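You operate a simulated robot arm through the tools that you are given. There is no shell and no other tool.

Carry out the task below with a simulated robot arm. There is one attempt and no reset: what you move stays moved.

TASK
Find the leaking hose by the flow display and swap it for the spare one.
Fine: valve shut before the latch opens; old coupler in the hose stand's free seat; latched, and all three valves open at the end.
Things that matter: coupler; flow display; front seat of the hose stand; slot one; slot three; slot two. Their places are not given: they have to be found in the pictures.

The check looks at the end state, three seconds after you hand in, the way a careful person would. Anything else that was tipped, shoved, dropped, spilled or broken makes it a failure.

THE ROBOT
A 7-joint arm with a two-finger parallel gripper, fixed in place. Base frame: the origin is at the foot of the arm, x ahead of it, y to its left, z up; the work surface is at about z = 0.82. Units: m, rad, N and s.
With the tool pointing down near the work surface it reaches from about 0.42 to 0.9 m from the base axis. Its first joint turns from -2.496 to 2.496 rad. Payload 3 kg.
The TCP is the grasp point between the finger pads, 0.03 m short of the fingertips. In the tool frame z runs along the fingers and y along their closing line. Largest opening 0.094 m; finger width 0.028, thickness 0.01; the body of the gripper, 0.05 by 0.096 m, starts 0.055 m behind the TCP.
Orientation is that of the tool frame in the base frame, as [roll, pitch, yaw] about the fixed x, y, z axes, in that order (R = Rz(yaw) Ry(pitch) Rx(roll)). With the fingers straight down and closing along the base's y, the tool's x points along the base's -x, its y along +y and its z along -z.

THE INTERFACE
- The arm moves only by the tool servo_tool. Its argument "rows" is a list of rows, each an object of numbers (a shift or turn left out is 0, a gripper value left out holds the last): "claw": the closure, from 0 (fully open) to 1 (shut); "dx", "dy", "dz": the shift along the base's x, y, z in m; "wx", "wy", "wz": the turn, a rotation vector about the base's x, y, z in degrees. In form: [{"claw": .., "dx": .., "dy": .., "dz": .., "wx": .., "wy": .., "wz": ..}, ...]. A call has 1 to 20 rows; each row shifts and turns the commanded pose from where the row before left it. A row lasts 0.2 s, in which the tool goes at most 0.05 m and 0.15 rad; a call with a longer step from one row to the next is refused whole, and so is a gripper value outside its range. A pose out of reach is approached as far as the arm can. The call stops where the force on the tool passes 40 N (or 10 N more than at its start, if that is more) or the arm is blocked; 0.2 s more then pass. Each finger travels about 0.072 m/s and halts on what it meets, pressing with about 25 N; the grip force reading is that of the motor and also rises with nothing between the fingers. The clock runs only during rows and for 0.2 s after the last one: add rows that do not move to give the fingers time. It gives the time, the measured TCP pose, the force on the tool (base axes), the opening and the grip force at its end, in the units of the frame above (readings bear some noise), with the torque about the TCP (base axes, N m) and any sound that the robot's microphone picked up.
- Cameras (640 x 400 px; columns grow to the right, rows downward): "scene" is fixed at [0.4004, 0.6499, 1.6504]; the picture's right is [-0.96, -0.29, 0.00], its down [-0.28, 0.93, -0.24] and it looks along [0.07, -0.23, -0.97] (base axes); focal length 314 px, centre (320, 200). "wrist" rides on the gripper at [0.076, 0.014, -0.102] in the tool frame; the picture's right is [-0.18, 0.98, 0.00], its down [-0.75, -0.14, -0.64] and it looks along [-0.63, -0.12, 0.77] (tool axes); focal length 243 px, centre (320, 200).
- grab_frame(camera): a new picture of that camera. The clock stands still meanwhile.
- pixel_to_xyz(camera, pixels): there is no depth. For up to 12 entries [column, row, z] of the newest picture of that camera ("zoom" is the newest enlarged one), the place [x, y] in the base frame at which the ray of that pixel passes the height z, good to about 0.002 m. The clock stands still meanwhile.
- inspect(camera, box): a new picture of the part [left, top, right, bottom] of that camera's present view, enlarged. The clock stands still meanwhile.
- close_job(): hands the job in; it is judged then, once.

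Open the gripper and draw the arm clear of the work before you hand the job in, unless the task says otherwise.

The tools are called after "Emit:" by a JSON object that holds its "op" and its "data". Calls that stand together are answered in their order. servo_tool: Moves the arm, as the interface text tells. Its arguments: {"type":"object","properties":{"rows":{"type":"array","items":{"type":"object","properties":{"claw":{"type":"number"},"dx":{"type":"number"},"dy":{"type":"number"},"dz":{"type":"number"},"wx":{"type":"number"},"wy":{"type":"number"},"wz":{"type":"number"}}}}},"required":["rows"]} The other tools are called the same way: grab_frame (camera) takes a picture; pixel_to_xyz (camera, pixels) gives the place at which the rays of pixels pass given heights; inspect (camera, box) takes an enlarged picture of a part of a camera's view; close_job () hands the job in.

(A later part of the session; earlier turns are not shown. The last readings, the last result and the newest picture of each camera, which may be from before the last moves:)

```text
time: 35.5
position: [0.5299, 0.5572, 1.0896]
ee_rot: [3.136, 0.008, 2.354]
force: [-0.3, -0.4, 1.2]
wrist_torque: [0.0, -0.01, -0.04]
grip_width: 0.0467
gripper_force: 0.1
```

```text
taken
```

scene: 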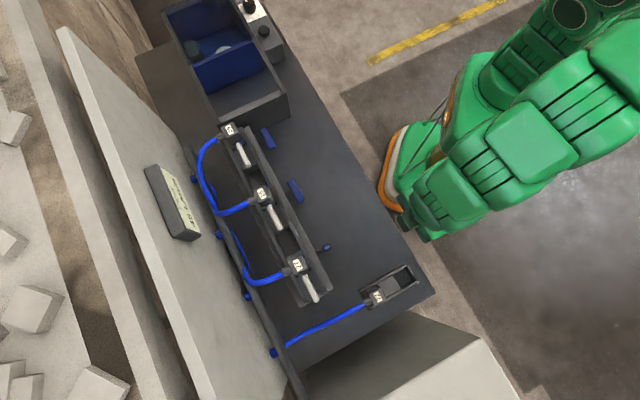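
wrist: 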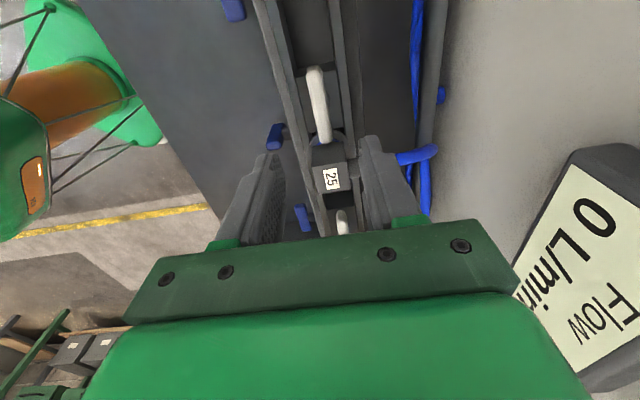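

The lever (px ~(317,105)) lies between the fingers. I descend to z≈0.994 so that the tips straddle it above the channel walls.

Emit:
{"op": "servo_tool", "data": {"rows": [{"dz": -0.03, "dx": -0.0017, "dy": 0.0007}, {"dz": -0.03}, {"dz": -0.02}, {"dz": -0.01}, {"dz": -0.0055}, {}]}}

Emit:
{"op": "grab_frame", "data": {"camera": "wrist"}}

Emit:
{"op": "inspect", "data": {"camera": "wrist", "box": [220, 60, 420, 220]}}

```text
time: 36.9
position: [0.528, 0.5575, 0.9942]
ee_rot: [3.138, 0.008, 2.353]
force: [0.9, -0.1, 0.4]
wrist_torque: [-0.03, -0.01, 0.02]
grip_width: 0.0469
gripper_force: 0.1
```

```text
taken
```

wrist: 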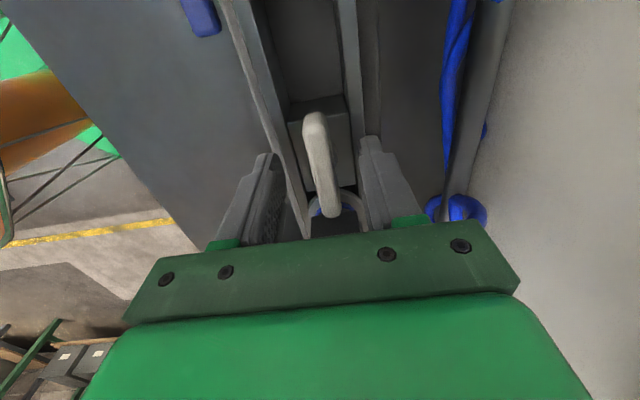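

```text
2.50 times, centred on (320, 140) of wrist
```

zoom: 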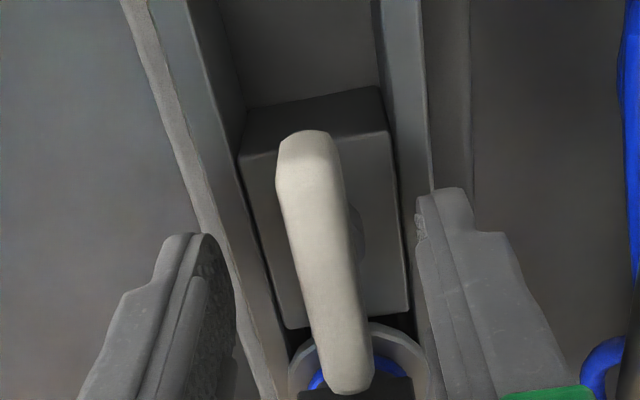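

The lever is centred between the fingers. I close on it.

Emit:
{"op": "servo_tool", "data": {"rows": [{"claw": 1}, {}, {}, {}]}}

Emit:
{"op": "inspect", "data": {"camera": "wrist", "box": [220, 60, 420, 220]}}

```text
time: 37.6
position: [0.5281, 0.5598, 0.9929]
ee_rot: [3.132, 0.007, 2.353]
force: [11.8, 11.2, 0.0]
wrist_torque: [-0.64, 0.31, -0.24]
grip_width: 0.0128
gripper_force: 44.9
stopped in row 3: the force on the tool passed its limit at 42 N (the readings are from after the stop); the commanded pose is now the measured one
```

```text
2.50 times, centred on (320, 140) of wrist
```

zoom: 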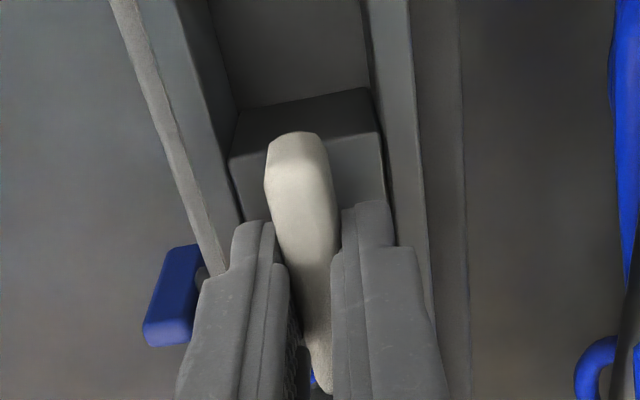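

Lever gripped (width 12.8 mm) with a sideways load of ~16 N outward. I relieve it with a small shift and then try a small counter-clockwise turn, watching the torque.

Emit:
{"op": "servo_tool", "data": {"rows": [{"dx": 0.001, "dy": 0.001}, {}, {"wz": 4}, {"wz": 4}, {}]}}

Emit:
{"op": "inspect", "data": {"camera": "wrist", "box": [220, 60, 420, 220]}}

```text
time: 38.8
position: [0.5289, 0.5591, 0.9934]
ee_rot: [3.133, 0.006, 2.494]
force: [-19.9, -8.8, -3.6]
wrist_torque: [-0.33, 1.27, -1.48]
grip_width: 0.0166
gripper_force: 44.9
```

```text
2.50 times, centred on (320, 140) of wrist
```

zoom: 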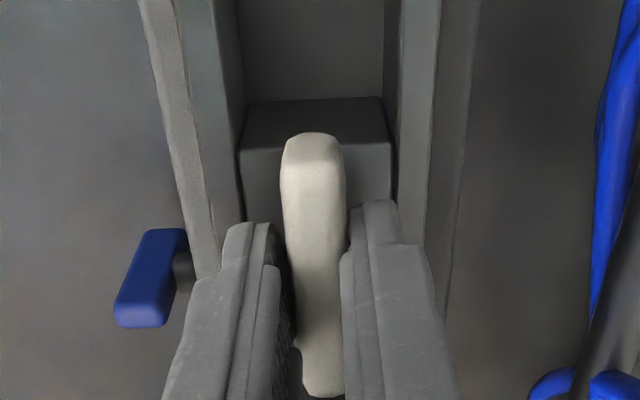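

The fingers turned but the lever didn't follow (torque -1.5 N m, opening widened), so that direction is blocked. I turn back and try clockwise.

Emit:
{"op": "servo_tool", "data": {"rows": [{"wz": -4}, {"wz": -4}, {"wz": -4}, {"wz": -4}, {}]}}

Emit:
{"op": "inspect", "data": {"camera": "wrist", "box": [220, 60, 420, 220]}}

```text
time: 40.0
position: [0.5288, 0.5601, 0.9943]
ee_rot: [3.131, 0.008, 2.214]
force: [-24.5, -21.5, -9.5]
wrist_torque: [-1.35, 0.86, 0.11]
grip_width: 0.0129
gripper_force: 44.9
```

```text
2.50 times, centred on (320, 140) of wrist
```

zoom: 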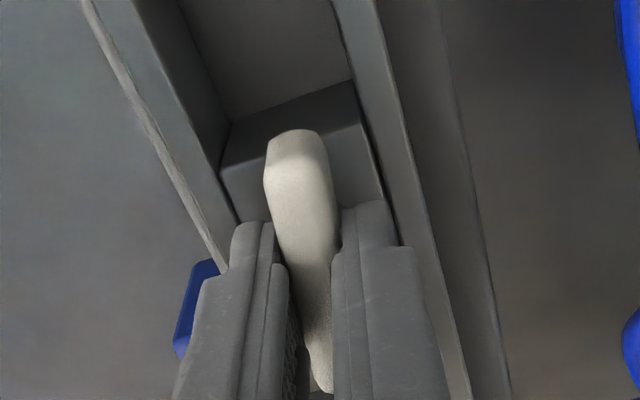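

Clockwise the lever follows. I relieve the side load and continue turning in steps.

Emit:
{"op": "servo_tool", "data": {"rows": [{"dx": -0.0007, "dy": -0.0007}, {"wz": -5}, {"wz": -5}, {"wz": -5}, {}]}}

```text
time: 41.2
position: [0.5299, 0.5589, 0.9949]
ee_rot: [3.131, 0.008, 1.951]
force: [-0.4, -4.8, -21.9]
wrist_torque: [0.05, 1.06, 0.03]
grip_width: 0.0131
gripper_force: 45.1
```

Emit:
{"op": "servo_tool", "data": {"rows": [{"dz": -0.0008}, {"wz": -5}, {"wz": -5}, {"wz": -5}, {}]}}

Emit:
{"op": "inspect", "data": {"camera": "wrist", "box": [220, 60, 420, 220]}}

```text
time: 42.4
position: [0.5298, 0.559, 0.9942]
ee_rot: [3.131, 0.007, 1.689]
force: [10.0, 0.8, 0.8]
wrist_torque: [-0.84, 0.67, 0.0]
grip_width: 0.0132
gripper_force: 44.8
```

```text
2.50 times, centred on (320, 140) of wrist
```

zoom: 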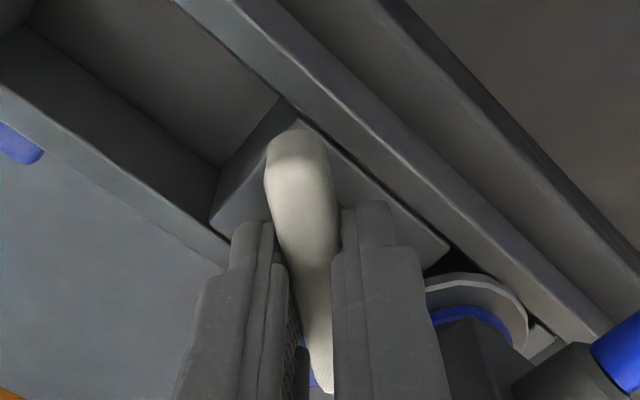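

The lever turns smoothly (38° so far). I continue.

Emit:
{"op": "servo_tool", "data": {"rows": [{"wz": -6}, {"wz": -6}, {"wz": -6}, {"wz": -6}, {}]}}

Emit:
{"op": "servo_tool", "data": {"rows": [{"wz": -6}, {"wz": -6}, {"wz": -6}, {"wz": -4}, {"wz": -3}, {}]}}

Emit:
{"op": "inspect", "data": {"camera": "wrist", "box": [220, 60, 420, 220]}}

```text
time: 43.6
position: [0.5286, 0.5595, 0.9942]
ee_rot: [3.13, 0.008, 1.27]
force: [13.6, 1.4, 9.0]
wrist_torque: [0.22, 0.69, -0.01]
grip_width: 0.0131
gripper_force: 44.6
```

```text
time: 45.0
position: [0.5287, 0.559, 0.9944]
ee_rot: [3.131, 0.006, 1.008]
force: [24.8, 7.9, 19.2]
wrist_torque: [0.93, 0.19, -0.04]
grip_width: 0.0132
gripper_force: 44.9
out of reach, approached as far as the arm can: row 3, 4, 5
```

```text
2.50 times, centred on (320, 140) of wrist
```

zoom: 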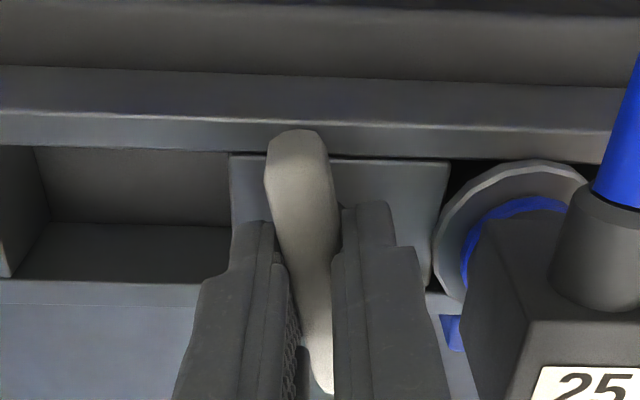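

The wrist reached its joint limit at ~77° of lever turn. I release, lift, turn the tool all the way back to the rail-aligned yaw, and will square the lever up by closing the fingers along the rail.

Emit:
{"op": "servo_tool", "data": {"rows": [{"wz": 8}, {"claw": 0.5}, {}, {}, {"dz": 0.04}, {"dz": 0.045}, {}]}}

Emit:
{"op": "grab_frame", "data": {"camera": "wrist"}}

```text
time: 46.6
position: [0.5286, 0.5587, 1.0781]
ee_rot: [3.13, 0.009, 1.151]
force: [0.6, -0.5, -0.3]
wrist_torque: [-0.01, 0.02, 0.02]
grip_width: 0.0469
gripper_force: 0.1
```

```text
taken
```

wrist: 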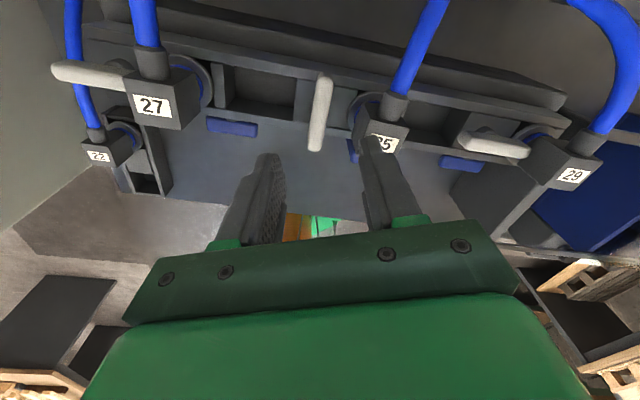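

The lever is now nearly crosswise. I rotate the tool +159° back to the rail-aligned yaw, in the air.

Emit:
{"op": "servo_tool", "data": {"rows": [{"wz": 8.37, "claw": 0.62}, {"wz": 8.37}, {"wz": 8.37}, {"wz": 8.37}, {"wz": 8.37}, {"wz": 8.37}, {"wz": 8.37}, {"wz": 8.37}, {"wz": 8.37}, {"wz": 8.37}, {"wz": 8.37}, {"wz": 8.37}, {"wz": 8.37}, {"wz": 8.37}, {"wz": 8.37}, {"wz": 8.37}, {"wz": 8.37}, {"wz": 8.37}, {"wz": 8.37}, {}]}}

Emit:
{"op": "grab_frame", "data": {"camera": "wrist"}}

Emit:
{"op": "inspect", "data": {"camera": "scene", "box": [220, 160, 340, 260]}}

```text
time: 50.8
position: [0.5294, 0.5602, 1.079]
ee_rot: [3.131, 0.007, -2.356]
force: [-0.1, 0.2, -0.6]
wrist_torque: [0.02, 0.0, -0.02]
grip_width: 0.0357
gripper_force: 0.0
```

```text
taken
```

wrist: 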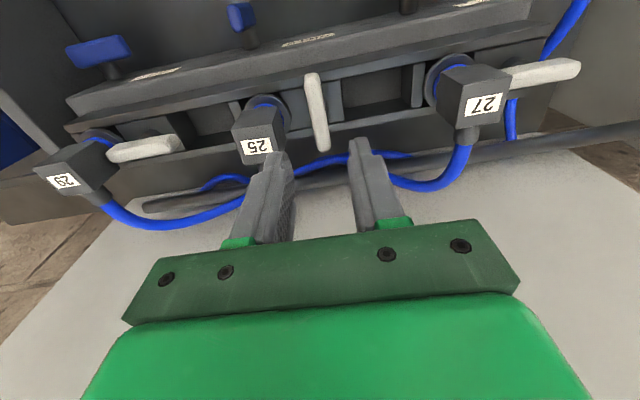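

```text
4.00 times, centred on (280, 210) of scene
```

zoom: 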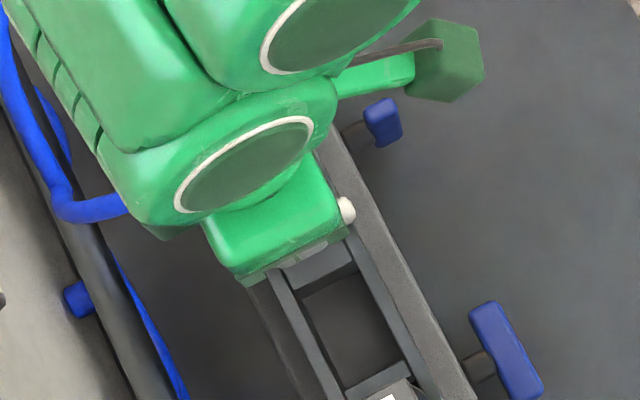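

The lever sits centred between the fingers at px (317,110). I descend and close to square it.

Emit:
{"op": "servo_tool", "data": {"rows": [{"dz": -0.03}, {"dz": -0.025}, {"dz": -0.016}, {"dz": -0.009}, {}]}}

Emit:
{"op": "inspect", "data": {"camera": "wrist", "box": [220, 60, 420, 220]}}

```text
time: 52.0
position: [0.5293, 0.5589, 0.9988]
ee_rot: [3.133, 0.007, -2.356]
force: [1.0, -0.6, 0.7]
wrist_torque: [0.04, 0.01, -0.01]
grip_width: 0.0355
gripper_force: 0.0
```

```text
2.50 times, centred on (320, 140) of wrist
```

zoom: 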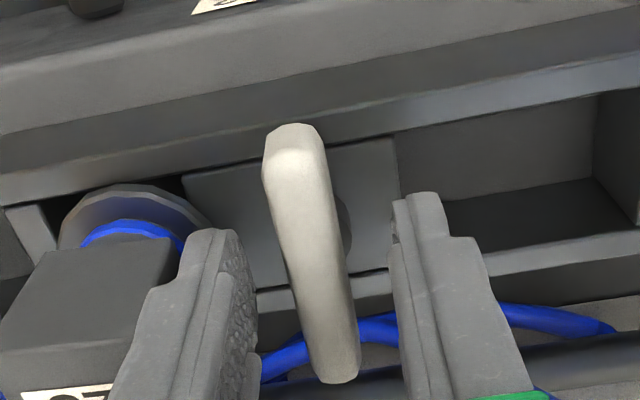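

Clear on both sides. I close to align the lever.

Emit:
{"op": "servo_tool", "data": {"rows": [{"claw": 0.8}, {}, {"claw": 1}, {}, {}]}}

Emit:
{"op": "inspect", "data": {"camera": "wrist", "box": [220, 60, 420, 220]}}

```text
time: 53.2
position: [0.5295, 0.5587, 0.9982]
ee_rot: [3.133, 0.006, -2.357]
force: [5.1, -5.2, -0.1]
wrist_torque: [-0.51, -0.96, 0.19]
grip_width: 0.0129
gripper_force: 44.4
```

```text
2.50 times, centred on (320, 140) of wrist
```

zoom: 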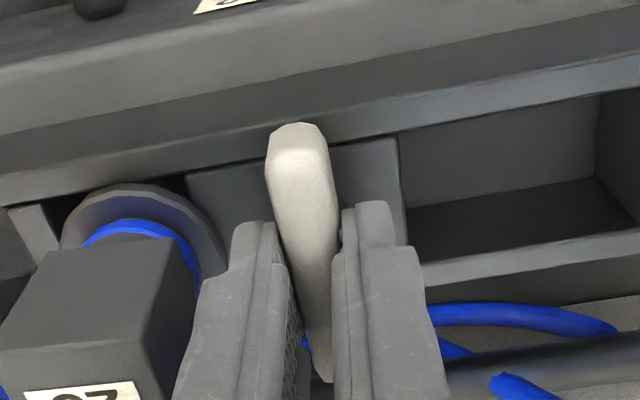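

The lever is square across the rail now (width 12.9 mm at aligned yaw). I release, lift, and look at the hose stand with both cameras.

Emit:
{"op": "servo_tool", "data": {"rows": [{"claw": 0.5}, {}, {}, {"dz": 0.04}, {"dz": 0.05}, {"dx": -0.045, "dy": 0.01}, {"dx": -0.045, "dy": 0.01}, {"dx": -0.045, "dy": 0.01}, {"dx": -0.045, "dy": 0.01}, {"dx": -0.045, "dy": 0.01}, {"dx": -0.045, "dy": 0.01}, {}]}}

Emit:
{"op": "grab_frame", "data": {"camera": "wrist"}}

Emit:
{"op": "inspect", "data": {"camera": "scene", "box": [240, 160, 360, 235]}}

```text
time: 55.8
position: [0.2591, 0.6202, 1.0888]
ee_rot: [3.13, 0.008, -2.359]
force: [-0.1, -0.1, -0.1]
wrist_torque: [0.0, 0.01, 0.0]
grip_width: 0.0471
gripper_force: 0.1
```

```text
taken
```

wrist: 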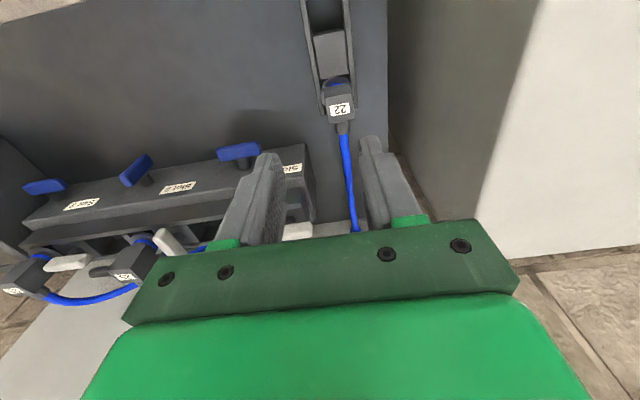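

```text
5.33 times, centred on (300, 198) of scene
```

zoom: 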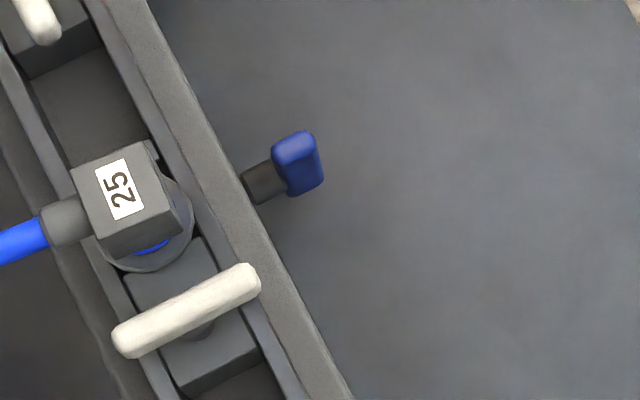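

The lever is now crosswise and clear of coupler 25. Now the stand in detail.

Emit:
{"op": "inspect", "data": {"camera": "scene", "box": [345, 255, 425, 305]}}

Emit:
{"op": "inspect", "data": {"camera": "wrist", "box": [260, 0, 420, 100]}}

```text
8.00 times, centred on (385, 280) of scene
```

zoom: 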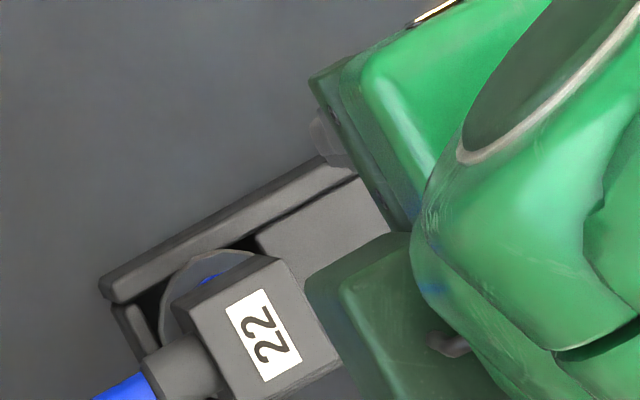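

```text
4.00 times, centred on (340, 50) of wrist
```

zoom: 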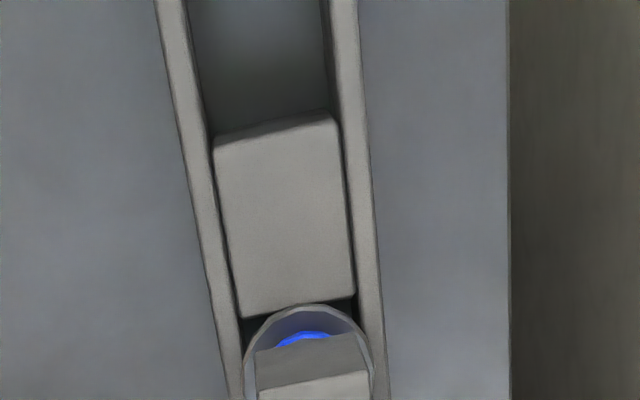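

I move toward the front seat for a view along the stand.

Emit:
{"op": "servo_tool", "data": {"rows": [{"dx": -0.02, "dy": -0.02}, {"dx": -0.02, "dy": -0.02}, {"dx": -0.02, "dy": -0.02}, {"dx": -0.01, "dy": -0.01}, {}]}}

Emit:
{"op": "grab_frame", "data": {"camera": "wrist"}}

Emit:
{"op": "inspect", "data": {"camera": "wrist", "box": [240, 40, 440, 200]}}

```text
time: 57.0
position: [0.1959, 0.5488, 1.0817]
ee_rot: [3.131, -0.007, -2.371]
force: [0.1, -0.1, -0.4]
wrist_torque: [0.01, -0.01, 0.0]
grip_width: 0.0471
gripper_force: 0.1
```

```text
taken
```

wrist: 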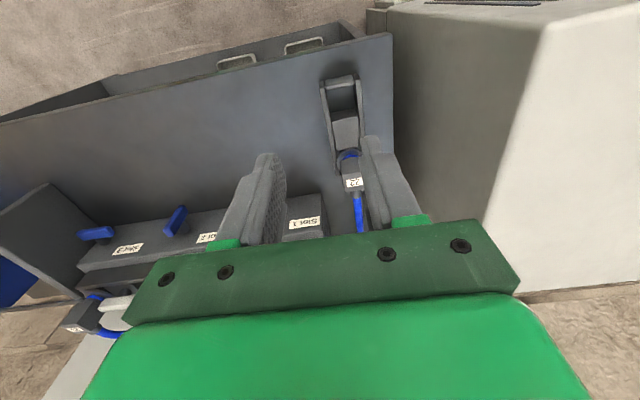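

```text
2.50 times, centred on (340, 120) of wrist
```

zoom: 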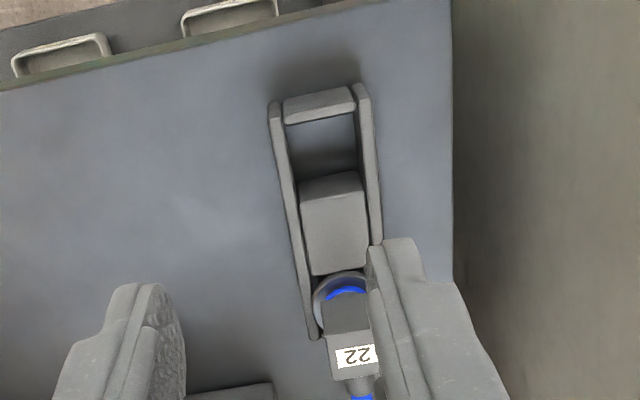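

The measured pose differs a few mm from the command; I let it settle and recheck.

Emit:
{"op": "servo_tool", "data": {"rows": [{}, {}]}}

Emit:
{"op": "grab_frame", "data": {"camera": "scene"}}

```text
time: 57.6
position: [0.1952, 0.5489, 1.0837]
ee_rot: [3.131, -0.005, -2.372]
force: [0.9, 0.4, 0.5]
wrist_torque: [0.0, 0.0, 0.0]
grip_width: 0.047
gripper_force: 0.1
```

```text
taken
```

scene: 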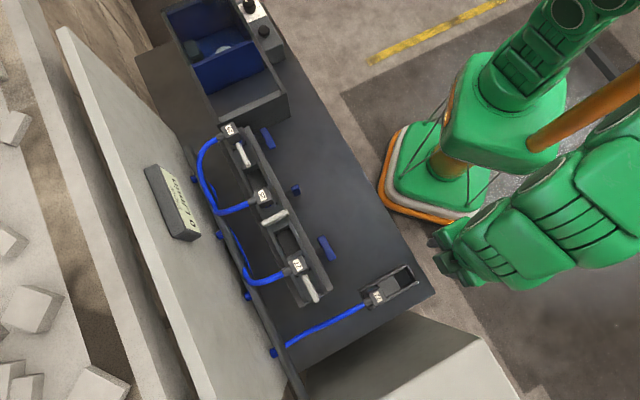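

The scene is now unobstructed around the stand. I zoom and measure it.

Emit:
{"op": "inspect", "data": {"camera": "scene", "box": [350, 255, 430, 305]}}

```text
8.00 times, centred on (390, 280) of scene
```

zoom: 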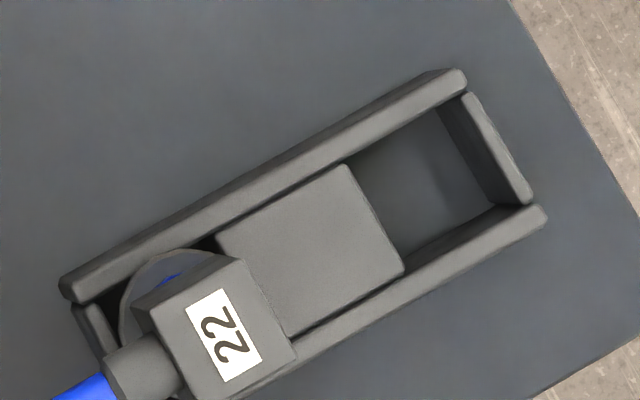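

Emit:
{"op": "pixel_to_xyz", "data": {"camera": "zoom", "pixels": [[462, 73, 0.84], [462, 73, 0.86], [462, 73, 0.88], [545, 213, 0.84], [545, 213, 0.86], [545, 213, 0.88], [225, 335, 0.9], [225, 335, 0.92], [225, 335, 0.94]]}}

Emit:
{"op": "inspect", "data": {"camera": "wrist", "box": [290, 60, 410, 160]}}

```text
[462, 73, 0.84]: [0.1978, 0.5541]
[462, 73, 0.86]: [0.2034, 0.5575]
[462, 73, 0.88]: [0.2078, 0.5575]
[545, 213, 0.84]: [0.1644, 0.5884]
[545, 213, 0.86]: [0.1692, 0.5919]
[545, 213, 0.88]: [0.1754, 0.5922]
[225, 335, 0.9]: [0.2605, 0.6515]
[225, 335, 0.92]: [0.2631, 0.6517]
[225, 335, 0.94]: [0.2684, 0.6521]
```

```text
4.00 times, centred on (350, 110) of wrist
```

zoom: 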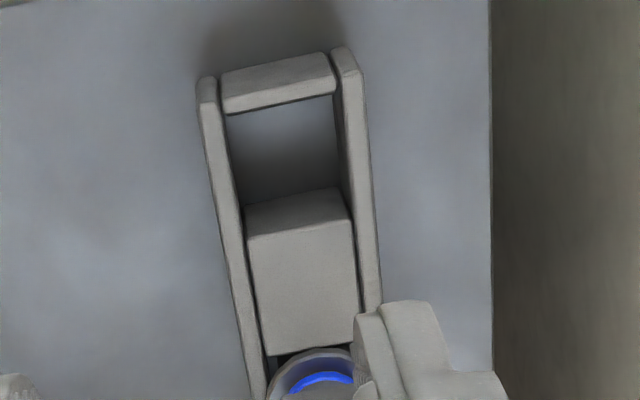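

Emit:
{"op": "pixel_to_xyz", "data": {"camera": "zoom", "pixels": [[205, 78, 0.84], [205, 78, 0.86], [205, 78, 0.88], [348, 50, 0.84], [348, 50, 0.86], [348, 50, 0.88], [300, 228, 0.84], [300, 228, 0.86], [300, 228, 0.88], [280, 105, 0.84], [280, 105, 0.86], [280, 105, 0.88]]}}

```text
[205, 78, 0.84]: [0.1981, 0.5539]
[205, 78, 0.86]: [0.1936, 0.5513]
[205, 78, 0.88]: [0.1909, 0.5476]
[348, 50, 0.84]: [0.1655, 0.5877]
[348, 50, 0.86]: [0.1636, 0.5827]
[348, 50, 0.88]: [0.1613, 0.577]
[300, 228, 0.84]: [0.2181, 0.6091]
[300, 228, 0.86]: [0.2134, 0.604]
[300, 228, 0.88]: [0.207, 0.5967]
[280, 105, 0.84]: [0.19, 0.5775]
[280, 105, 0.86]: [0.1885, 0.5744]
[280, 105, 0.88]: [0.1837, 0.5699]
```

The stand's wall tops are at z≈0.84, with its free front seat centred near m≈0.564, s≈0.276 → (0.204, 0.594). Now I measure coupler 25 precisely.

Emit:
{"op": "inspect", "data": {"camera": "scene", "box": [240, 175, 300, 225]}}

```text
8.00 times, centred on (270, 200) of scene
```

zoom: 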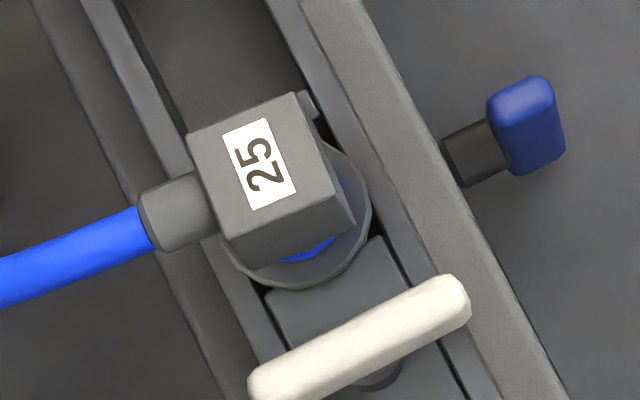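

Emit:
{"op": "pixel_to_xyz", "data": {"camera": "zoom", "pixels": [[188, 138, 1.015], [292, 93, 1.015], [338, 190, 1.015], [228, 238, 1.015], [222, 240, 0.965], [370, 185, 0.965], [297, 290, 0.965], [250, 385, 0.98], [465, 295, 0.98], [380, 380, 0.95], [240, 265, 0.985], [353, 220, 0.985]]}}

```text
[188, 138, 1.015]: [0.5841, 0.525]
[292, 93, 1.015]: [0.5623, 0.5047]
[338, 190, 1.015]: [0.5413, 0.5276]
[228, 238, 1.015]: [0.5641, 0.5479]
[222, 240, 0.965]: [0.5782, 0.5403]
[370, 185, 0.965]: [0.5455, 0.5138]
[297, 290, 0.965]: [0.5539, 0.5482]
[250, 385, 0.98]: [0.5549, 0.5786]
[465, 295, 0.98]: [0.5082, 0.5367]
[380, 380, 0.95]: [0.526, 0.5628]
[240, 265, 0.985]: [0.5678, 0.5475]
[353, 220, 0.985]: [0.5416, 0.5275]
```

Coupler 25's centre is at about (0.5625, 0.5264), 3 cm box. I move above it with a 38 mm opening, tool aligned with the rail.

Emit:
{"op": "servo_tool", "data": {"rows": [{"dx": 0.03, "claw": 0.595}, {"dx": 0.038, "dy": -0.0024}, {"dx": 0.038, "dy": -0.0024}, {"dx": 0.038, "dy": -0.0024}, {"dx": 0.038, "dy": -0.0024}, {"dx": 0.038, "dy": -0.0024}, {"dx": 0.038, "dy": -0.0024}, {"dx": 0.038, "dy": -0.0024}, {"dx": 0.038, "dy": -0.0024}, {"dx": 0.039, "dy": -0.0046}, {}, {}]}}

Emit:
{"op": "grab_frame", "data": {"camera": "wrist"}}

```text
time: 60.2
position: [0.5627, 0.5258, 1.0892]
ee_rot: [3.132, 0.006, -2.357]
force: [0.1, -0.3, 0.5]
wrist_torque: [0.01, 0.03, -0.03]
grip_width: 0.0382
gripper_force: 0.0
```

```text
taken
```

wrist: 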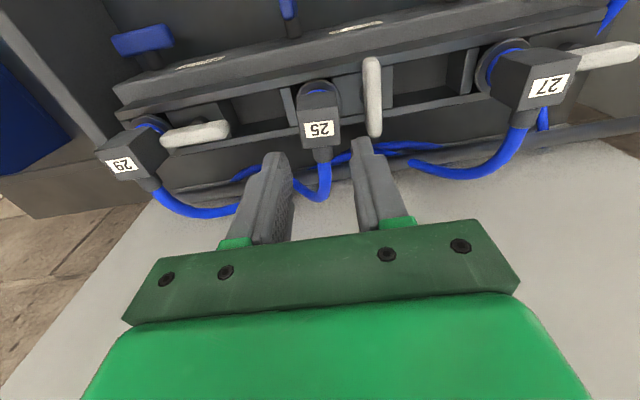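

Coupler 25 (px (320,125)) is centred between the fingers. I descend to z≈1.008 and check before closing.

Emit:
{"op": "servo_tool", "data": {"rows": [{"dz": -0.03}, {"dz": -0.02}, {"dz": -0.015}, {"dz": -0.01}, {"dz": -0.006}, {}]}}

Emit:
{"op": "grab_frame", "data": {"camera": "wrist"}}

Emit:
{"op": "inspect", "data": {"camera": "wrist", "box": [220, 60, 420, 220]}}

```text
time: 61.6
position: [0.5627, 0.5248, 1.0076]
ee_rot: [3.131, 0.007, -2.358]
force: [-0.3, -0.1, -0.1]
wrist_torque: [0.0, 0.01, -0.01]
grip_width: 0.0377
gripper_force: 0.1
```

```text
taken
```

wrist: 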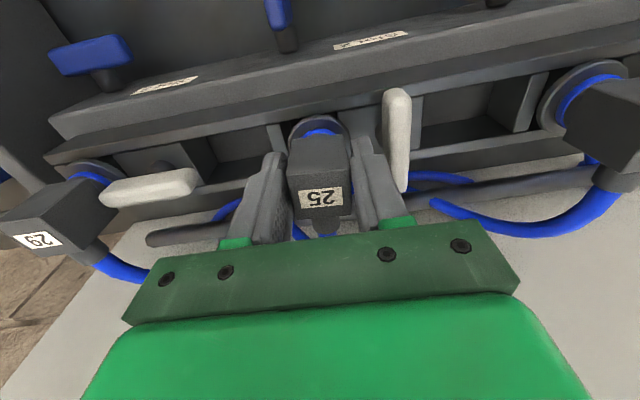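

```text
2.50 times, centred on (320, 140) of wrist
```

zoom: 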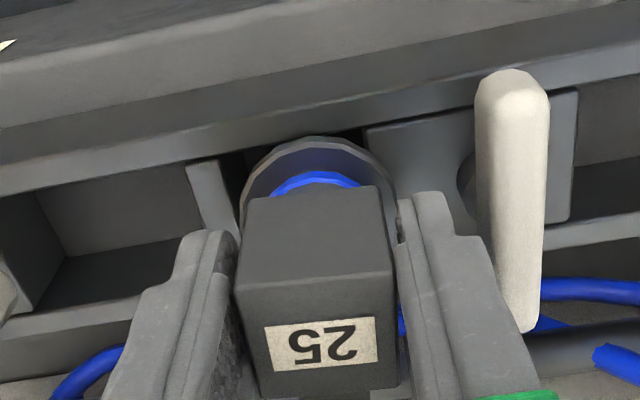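

Fingers flank the box. I close the grip.

Emit:
{"op": "servo_tool", "data": {"rows": [{"claw": 0.65}, {"claw": 0.68}, {"claw": 1}, {}, {}]}}

```text
time: 62.8
position: [0.5633, 0.5247, 1.0074]
ee_rot: [3.131, 0.007, -2.358]
force: [3.3, -2.2, -0.1]
wrist_torque: [-0.24, -0.26, -0.01]
grip_width: 0.0296
gripper_force: 24.9
```

Box gripped (29.6 mm). I lift gently and watch the force.

Emit:
{"op": "servo_tool", "data": {"rows": [{"dz": 0.003}, {"dz": 0.005}, {"dz": 0.006}, {"dz": 0.008}, {}]}}

Emit:
{"op": "grab_frame", "data": {"camera": "wrist"}}

```text
time: 64.0
position: [0.5627, 0.5249, 1.0307]
ee_rot: [3.13, 0.007, -2.358]
force: [5.0, -7.9, -3.3]
wrist_torque: [-0.66, -0.44, 0.02]
grip_width: 0.0296
gripper_force: 25.5
```

```text
taken
```

wrist: 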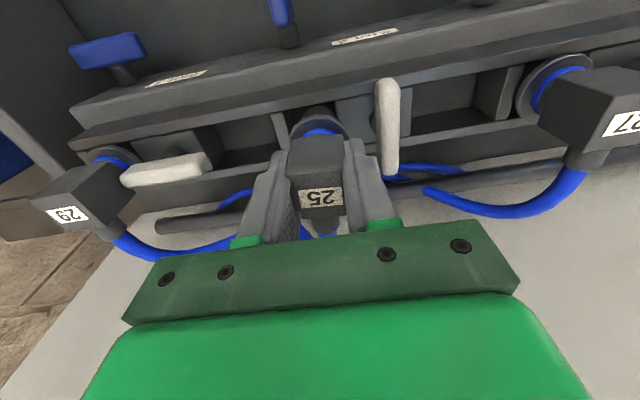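

Coupler rises with light side load. I continue lifting until the plug is clear and look.

Emit:
{"op": "servo_tool", "data": {"rows": [{"dz": 0.008}, {"dz": 0.01}, {"dz": 0.01}, {"dz": 0.015}, {"dz": 0.015}, {}]}}

Emit:
{"op": "grab_frame", "data": {"camera": "wrist"}}

Emit:
{"op": "inspect", "data": {"camera": "wrist", "box": [220, 60, 420, 220]}}

Emit:
{"op": "grab_frame", "data": {"camera": "scene"}}

```text
time: 65.4
position: [0.5615, 0.5249, 1.0888]
ee_rot: [3.131, 0.007, -2.359]
force: [-0.4, -0.2, -1.8]
wrist_torque: [0.0, -0.01, -0.01]
grip_width: 0.0294
gripper_force: 25.3
```

```text
taken
```

wrist: 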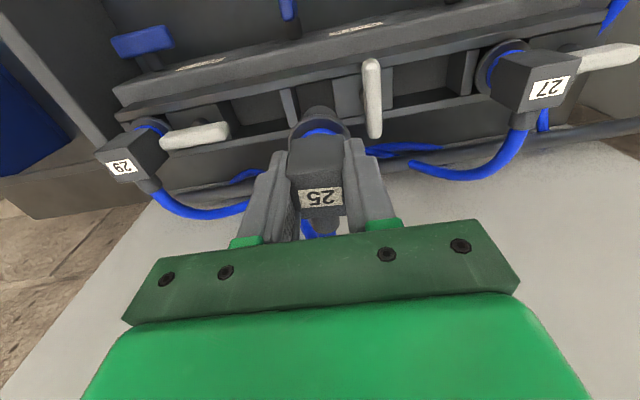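

```text
2.50 times, centred on (320, 140) of wrist
```

zoom: 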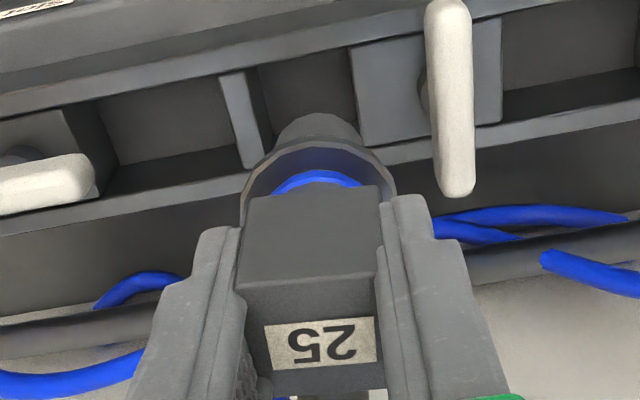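

```text
taken
```

scene: 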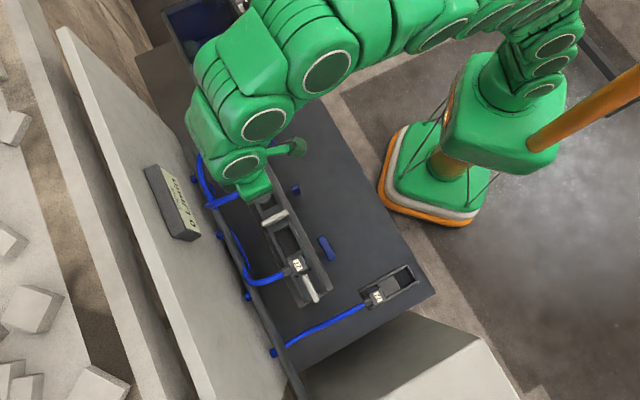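

The plug below the flange is a round cylinder, so yaw is free. I raise the coupler and carry it toward the robot side before going along to the stand, checking how the hose behaves.

Emit:
{"op": "servo_tool", "data": {"rows": [{"dz": 0.02}, {"dz": 0.02}, {"dz": 0.02}, {"dx": -0.015, "dy": -0.015}, {"dx": -0.015, "dy": -0.015}, {"dx": -0.015, "dy": -0.015}, {"dx": -0.015, "dy": -0.015}, {"dx": -0.015, "dy": -0.015}, {"dx": -0.015, "dy": -0.015}, {}]}}

Emit:
{"op": "grab_frame", "data": {"camera": "scene"}}

Emit:
{"op": "grab_frame", "data": {"camera": "wrist"}}

```text
time: 67.6
position: [0.472, 0.4345, 1.149]
ee_rot: [3.131, 0.007, -2.359]
force: [-0.3, -0.1, -1.7]
wrist_torque: [-0.01, 0.0, 0.0]
grip_width: 0.0294
gripper_force: 25.2
```

```text
taken
```

scene: 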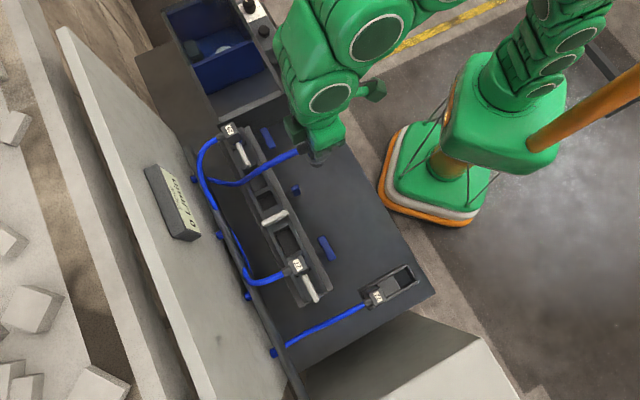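

```text
taken
```

wrist: 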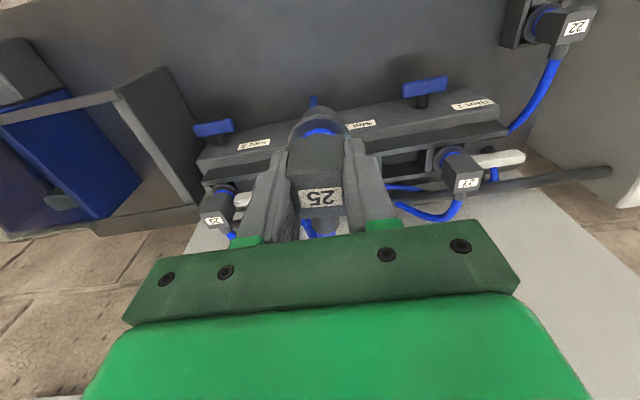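

The hose trails as a slack curve with no noticeable pull (only 1.7 N weight). I carry the coupler to above the front seat of the stand.

Emit:
{"op": "servo_tool", "data": {"rows": [{"dx": -0.0335, "dy": 0.02}, {"dx": -0.0335, "dy": 0.02}, {"dx": -0.0335, "dy": 0.02}, {"dx": -0.0335, "dy": 0.02}, {"dx": -0.0335, "dy": 0.02}, {"dx": -0.0335, "dy": 0.02}, {"dx": -0.0335, "dy": 0.02}, {"dx": -0.0339, "dy": 0.0195}, {"dz": -0.03}, {"dz": -0.03}, {}, {}]}}

Emit:
{"op": "grab_frame", "data": {"camera": "scene"}}

Emit:
{"op": "grab_frame", "data": {"camera": "wrist"}}

```text
time: 70.2
position: [0.2033, 0.5926, 1.0883]
ee_rot: [3.131, 0.006, -2.357]
force: [-0.6, 0.5, -1.9]
wrist_torque: [-0.01, 0.0, -0.02]
grip_width: 0.0296
gripper_force: 25.2
```

```text
taken
```

scene: 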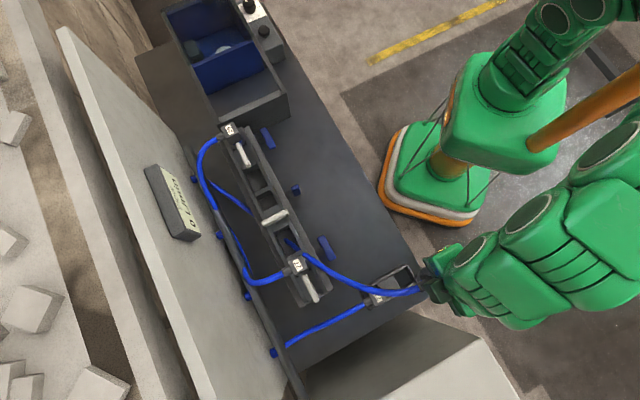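

```text
taken
```

wrist: 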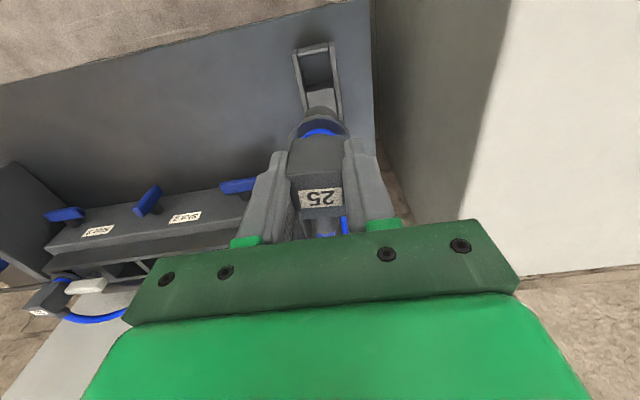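

The hose follows as a curve passing near coupler 22, with no force. I check the front seat's position in the present wrist view.

Emit:
{"op": "inspect", "data": {"camera": "wrist", "box": [260, 30, 380, 130]}}

```text
4.00 times, centred on (320, 80) of wrist
```

zoom: 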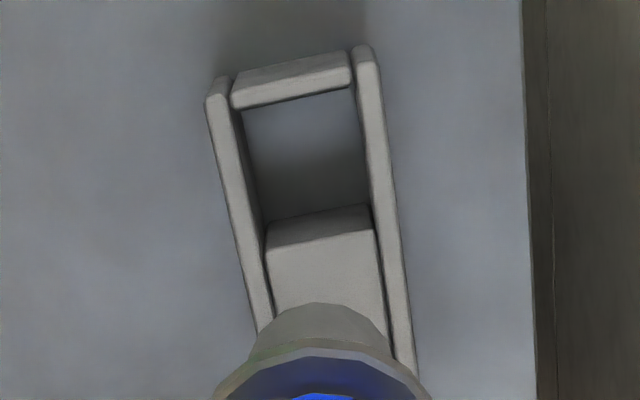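

Emit:
{"op": "pixel_to_xyz", "data": {"camera": "zoom", "pixels": [[232, 105, 0.84], [351, 85, 0.84], [267, 248, 0.84], [378, 230, 0.84], [207, 97, 0.84], [370, 48, 0.84], [236, 82, 0.84], [347, 55, 0.84]]}}

```text
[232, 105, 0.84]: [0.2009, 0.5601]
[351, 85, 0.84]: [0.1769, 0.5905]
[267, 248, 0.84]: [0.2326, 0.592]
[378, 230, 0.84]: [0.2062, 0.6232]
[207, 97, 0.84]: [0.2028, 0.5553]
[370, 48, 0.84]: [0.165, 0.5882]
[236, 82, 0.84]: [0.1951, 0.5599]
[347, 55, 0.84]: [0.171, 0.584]
```

The front seat centre matches my current position within ~1-2 mm. I descend to just above the seat and check the alignment.

Emit:
{"op": "servo_tool", "data": {"rows": [{"dz": -0.03}, {"dz": -0.03}, {"dz": -0.03}, {"dz": -0.03}, {}]}}

Emit:
{"op": "grab_frame", "data": {"camera": "wrist"}}

Emit:
{"op": "inspect", "data": {"camera": "wrist", "box": [220, 60, 420, 220]}}

Emit:
{"op": "inspect", "data": {"camera": "scene", "box": [360, 240, 460, 310]}}

```text
time: 71.4
position: [0.2044, 0.5945, 0.968]
ee_rot: [3.131, 0.007, -2.359]
force: [0.2, -0.1, -0.9]
wrist_torque: [0.0, 0.01, 0.0]
grip_width: 0.0295
gripper_force: 25.1
```

```text
taken
```

wrist: 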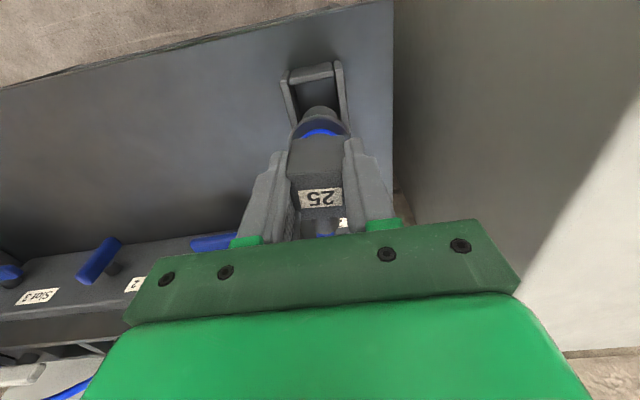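

```text
2.50 times, centred on (320, 140) of wrist
```

zoom: 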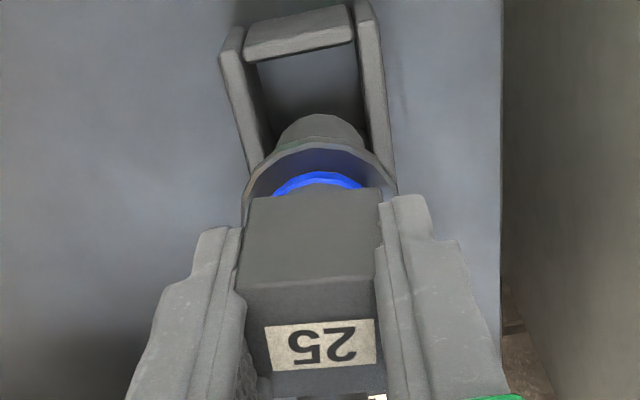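

```text
5.71 times, centred on (410, 275) of scene
```

zoom: 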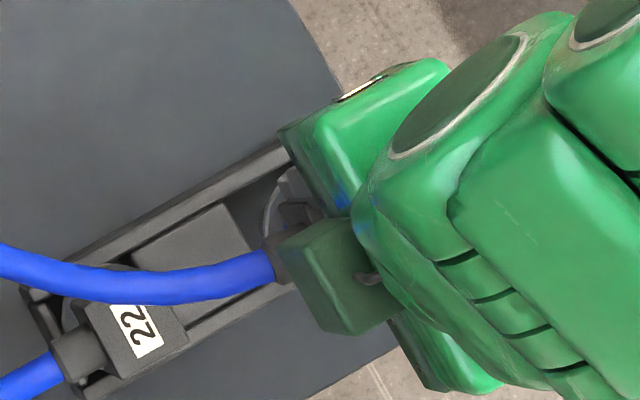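

Aligned: the plug is heading into the pocket. I correct 1 mm and lower slowly, watching the force.

Emit:
{"op": "servo_tool", "data": {"rows": [{"dz": -0.015, "dx": -0.001, "dy": -0.001}, {"dz": -0.015}, {"dz": -0.01}, {}]}}

Emit:
{"op": "inspect", "data": {"camera": "wrist", "box": [220, 40, 420, 200]}}

```text
time: 72.4
position: [0.2035, 0.5945, 0.9279]
ee_rot: [3.132, 0.007, -2.357]
force: [-0.6, 0.2, -1.6]
wrist_torque: [-0.01, 0.0, -0.02]
grip_width: 0.0292
gripper_force: 25.4
```

```text
2.50 times, centred on (320, 120) of wrist
```

zoom: 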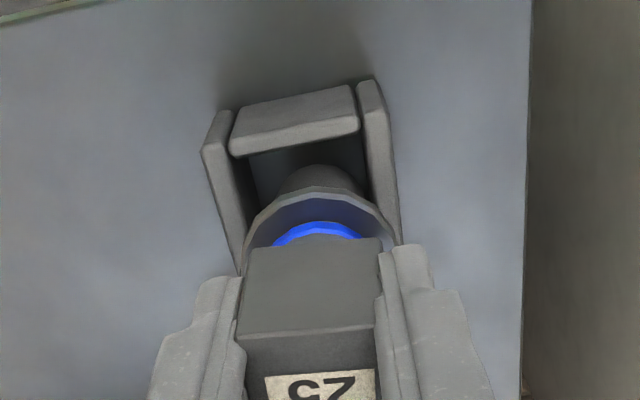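

The plug is entering between the walls cleanly. I continue in 3 mm steps until contact.

Emit:
{"op": "servo_tool", "data": {"rows": [{"dz": -0.004}, {"dz": -0.004}, {"dz": -0.004}, {"dz": -0.003}, {"dz": -0.003}]}}

Emit:
{"op": "inspect", "data": {"camera": "wrist", "box": [220, 40, 420, 200]}}

```text
time: 73.6
position: [0.2031, 0.5929, 0.9108]
ee_rot: [3.131, 0.008, -2.357]
force: [0.4, -0.7, -2.2]
wrist_torque: [-0.01, 0.03, -0.01]
grip_width: 0.0294
gripper_force: 24.8
```

```text
2.50 times, centred on (320, 120) of wrist
```

zoom: 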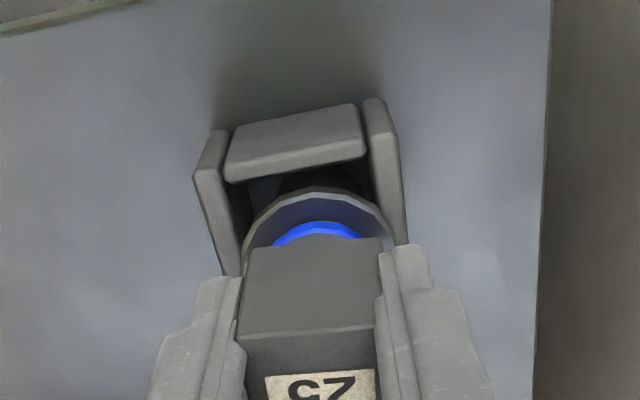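

Emit:
{"op": "servo_tool", "data": {"rows": [{"dz": -0.003}, {"dz": -0.002}, {"dz": -0.002}, {"dz": -0.002}, {"dz": -0.002}]}}

Emit:
{"op": "inspect", "data": {"camera": "wrist", "box": [220, 40, 420, 200]}}

```text
time: 74.8
position: [0.2019, 0.594, 0.8991]
ee_rot: [3.129, 0.009, -2.359]
force: [0.0, 1.5, 24.0]
wrist_torque: [-0.05, -0.23, 0.02]
grip_width: 0.0295
gripper_force: 25.1
```

```text
2.50 times, centred on (320, 120) of wrist
```

zoom: 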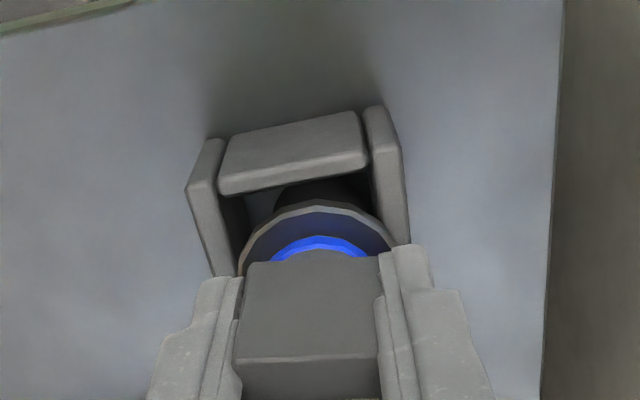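

Contact at TCP z≈0.90 with 24 N upward: the plug has bottomed in the seat. I relax slightly, open, and lift away.

Emit:
{"op": "servo_tool", "data": {"rows": [{"dz": 0.002}, {"claw": 0.595}, {}, {}, {}]}}

Emit:
{"op": "inspect", "data": {"camera": "wrist", "box": [220, 40, 420, 200]}}

```text
time: 76.0
position: [0.2029, 0.5934, 0.901]
ee_rot: [3.131, 0.008, -2.357]
force: [0.0, 0.2, -0.2]
wrist_torque: [-0.02, 0.0, 0.03]
grip_width: 0.038
gripper_force: 0.1
```

```text
2.50 times, centred on (320, 120) of wrist
```

zoom: 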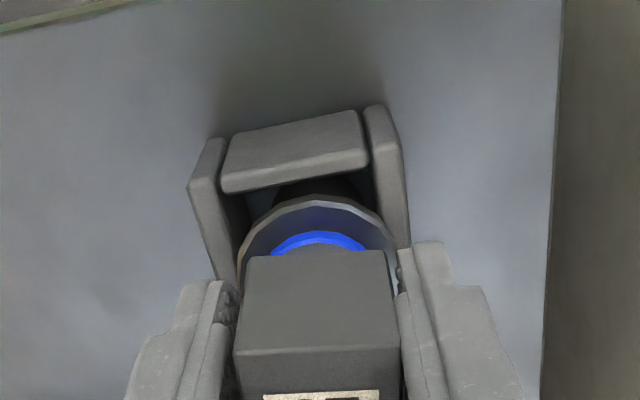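

The coupler stands upright on its own. I lift straight up and inspect both seats.

Emit:
{"op": "servo_tool", "data": {"rows": [{"dz": 0.02}, {"dz": 0.03}, {"dz": 0.04}, {"dz": 0.04}, {"dz": 0.04}, {"dx": 0.03, "dy": -0.03}, {"dx": 0.03, "dy": -0.03}, {"dx": 0.03, "dy": -0.03}, {"dx": 0.03, "dy": -0.03}, {}]}}

Emit:
{"op": "grab_frame", "data": {"camera": "scene"}}

Emit:
{"op": "inspect", "data": {"camera": "scene", "box": [350, 250, 430, 310]}}

Emit:
{"op": "grab_frame", "data": {"camera": "wrist"}}

```text
time: 78.2
position: [0.3216, 0.4739, 1.0708]
ee_rot: [3.131, 0.007, -2.358]
force: [0.0, -0.4, -0.3]
wrist_torque: [0.0, -0.02, 0.0]
grip_width: 0.0378
gripper_force: 0.1
```

```text
taken
```

scene: 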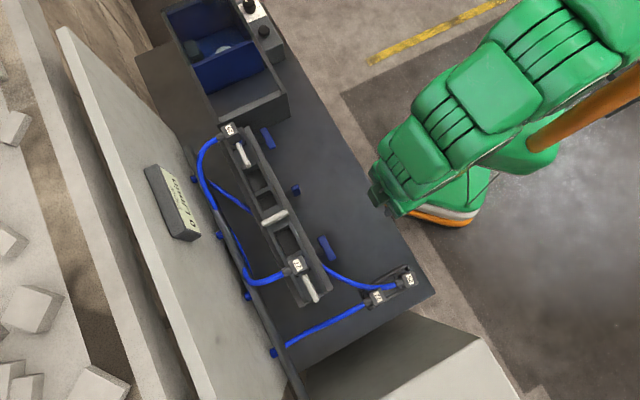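

```text
6.67 times, centred on (390, 280) of scene
```

zoom: 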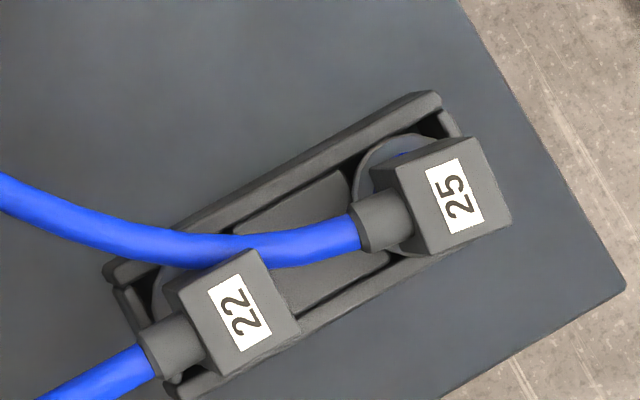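

```text
taken
```

wrist: 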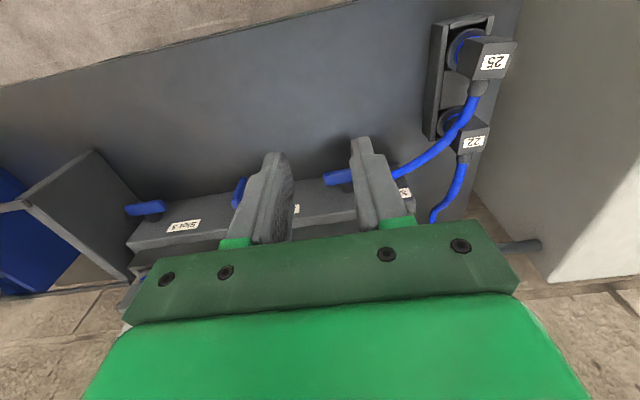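

Coupler 25 sits upright in the front seat. I measure coupler 22 relative to it.

Emit:
{"op": "pixel_to_xyz", "data": {"camera": "zoom", "pixels": [[180, 287, 0.912], [252, 248, 0.912], [298, 335, 0.912], [222, 377, 0.912], [397, 175, 0.912], [470, 137, 0.912], [512, 222, 0.912], [437, 258, 0.912]]}}

```text
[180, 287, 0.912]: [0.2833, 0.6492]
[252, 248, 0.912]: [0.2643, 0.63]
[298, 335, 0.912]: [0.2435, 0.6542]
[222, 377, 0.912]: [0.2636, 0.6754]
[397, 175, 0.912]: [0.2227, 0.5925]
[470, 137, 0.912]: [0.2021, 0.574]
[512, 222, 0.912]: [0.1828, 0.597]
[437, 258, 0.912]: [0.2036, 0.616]
```

Coupler 22's centre is at about (0.264, 0.6515). I go above it with a slightly wider opening and descend.

Emit:
{"op": "servo_tool", "data": {"rows": [{"dx": -0.0116, "dy": 0.0355, "claw": 0.56}, {"dx": -0.0116, "dy": 0.0355}, {"dx": -0.0116, "dy": 0.0355}, {"dx": -0.0115, "dy": 0.0355}, {"dx": -0.0115, "dy": 0.0356}, {"dz": -0.03}, {"dz": -0.03}, {"dz": -0.03}, {}]}}

Emit:
{"op": "grab_frame", "data": {"camera": "wrist"}}

```text
time: 80.2
position: [0.263, 0.6522, 0.9811]
ee_rot: [3.132, 0.006, -2.358]
force: [0.0, 0.3, 0.7]
wrist_torque: [-0.01, 0.02, 0.0]
grip_width: 0.0411
gripper_force: 0.1
```

```text
taken
```

wrist: 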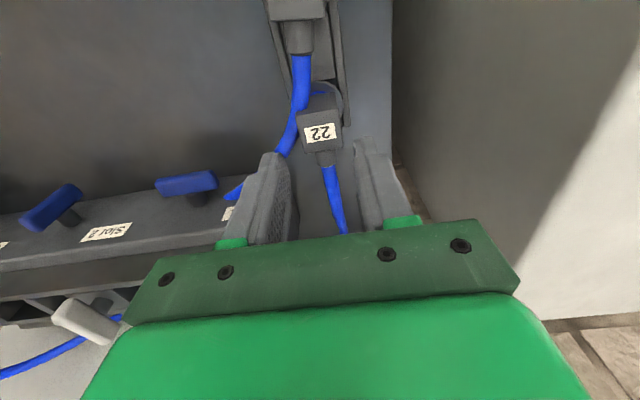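

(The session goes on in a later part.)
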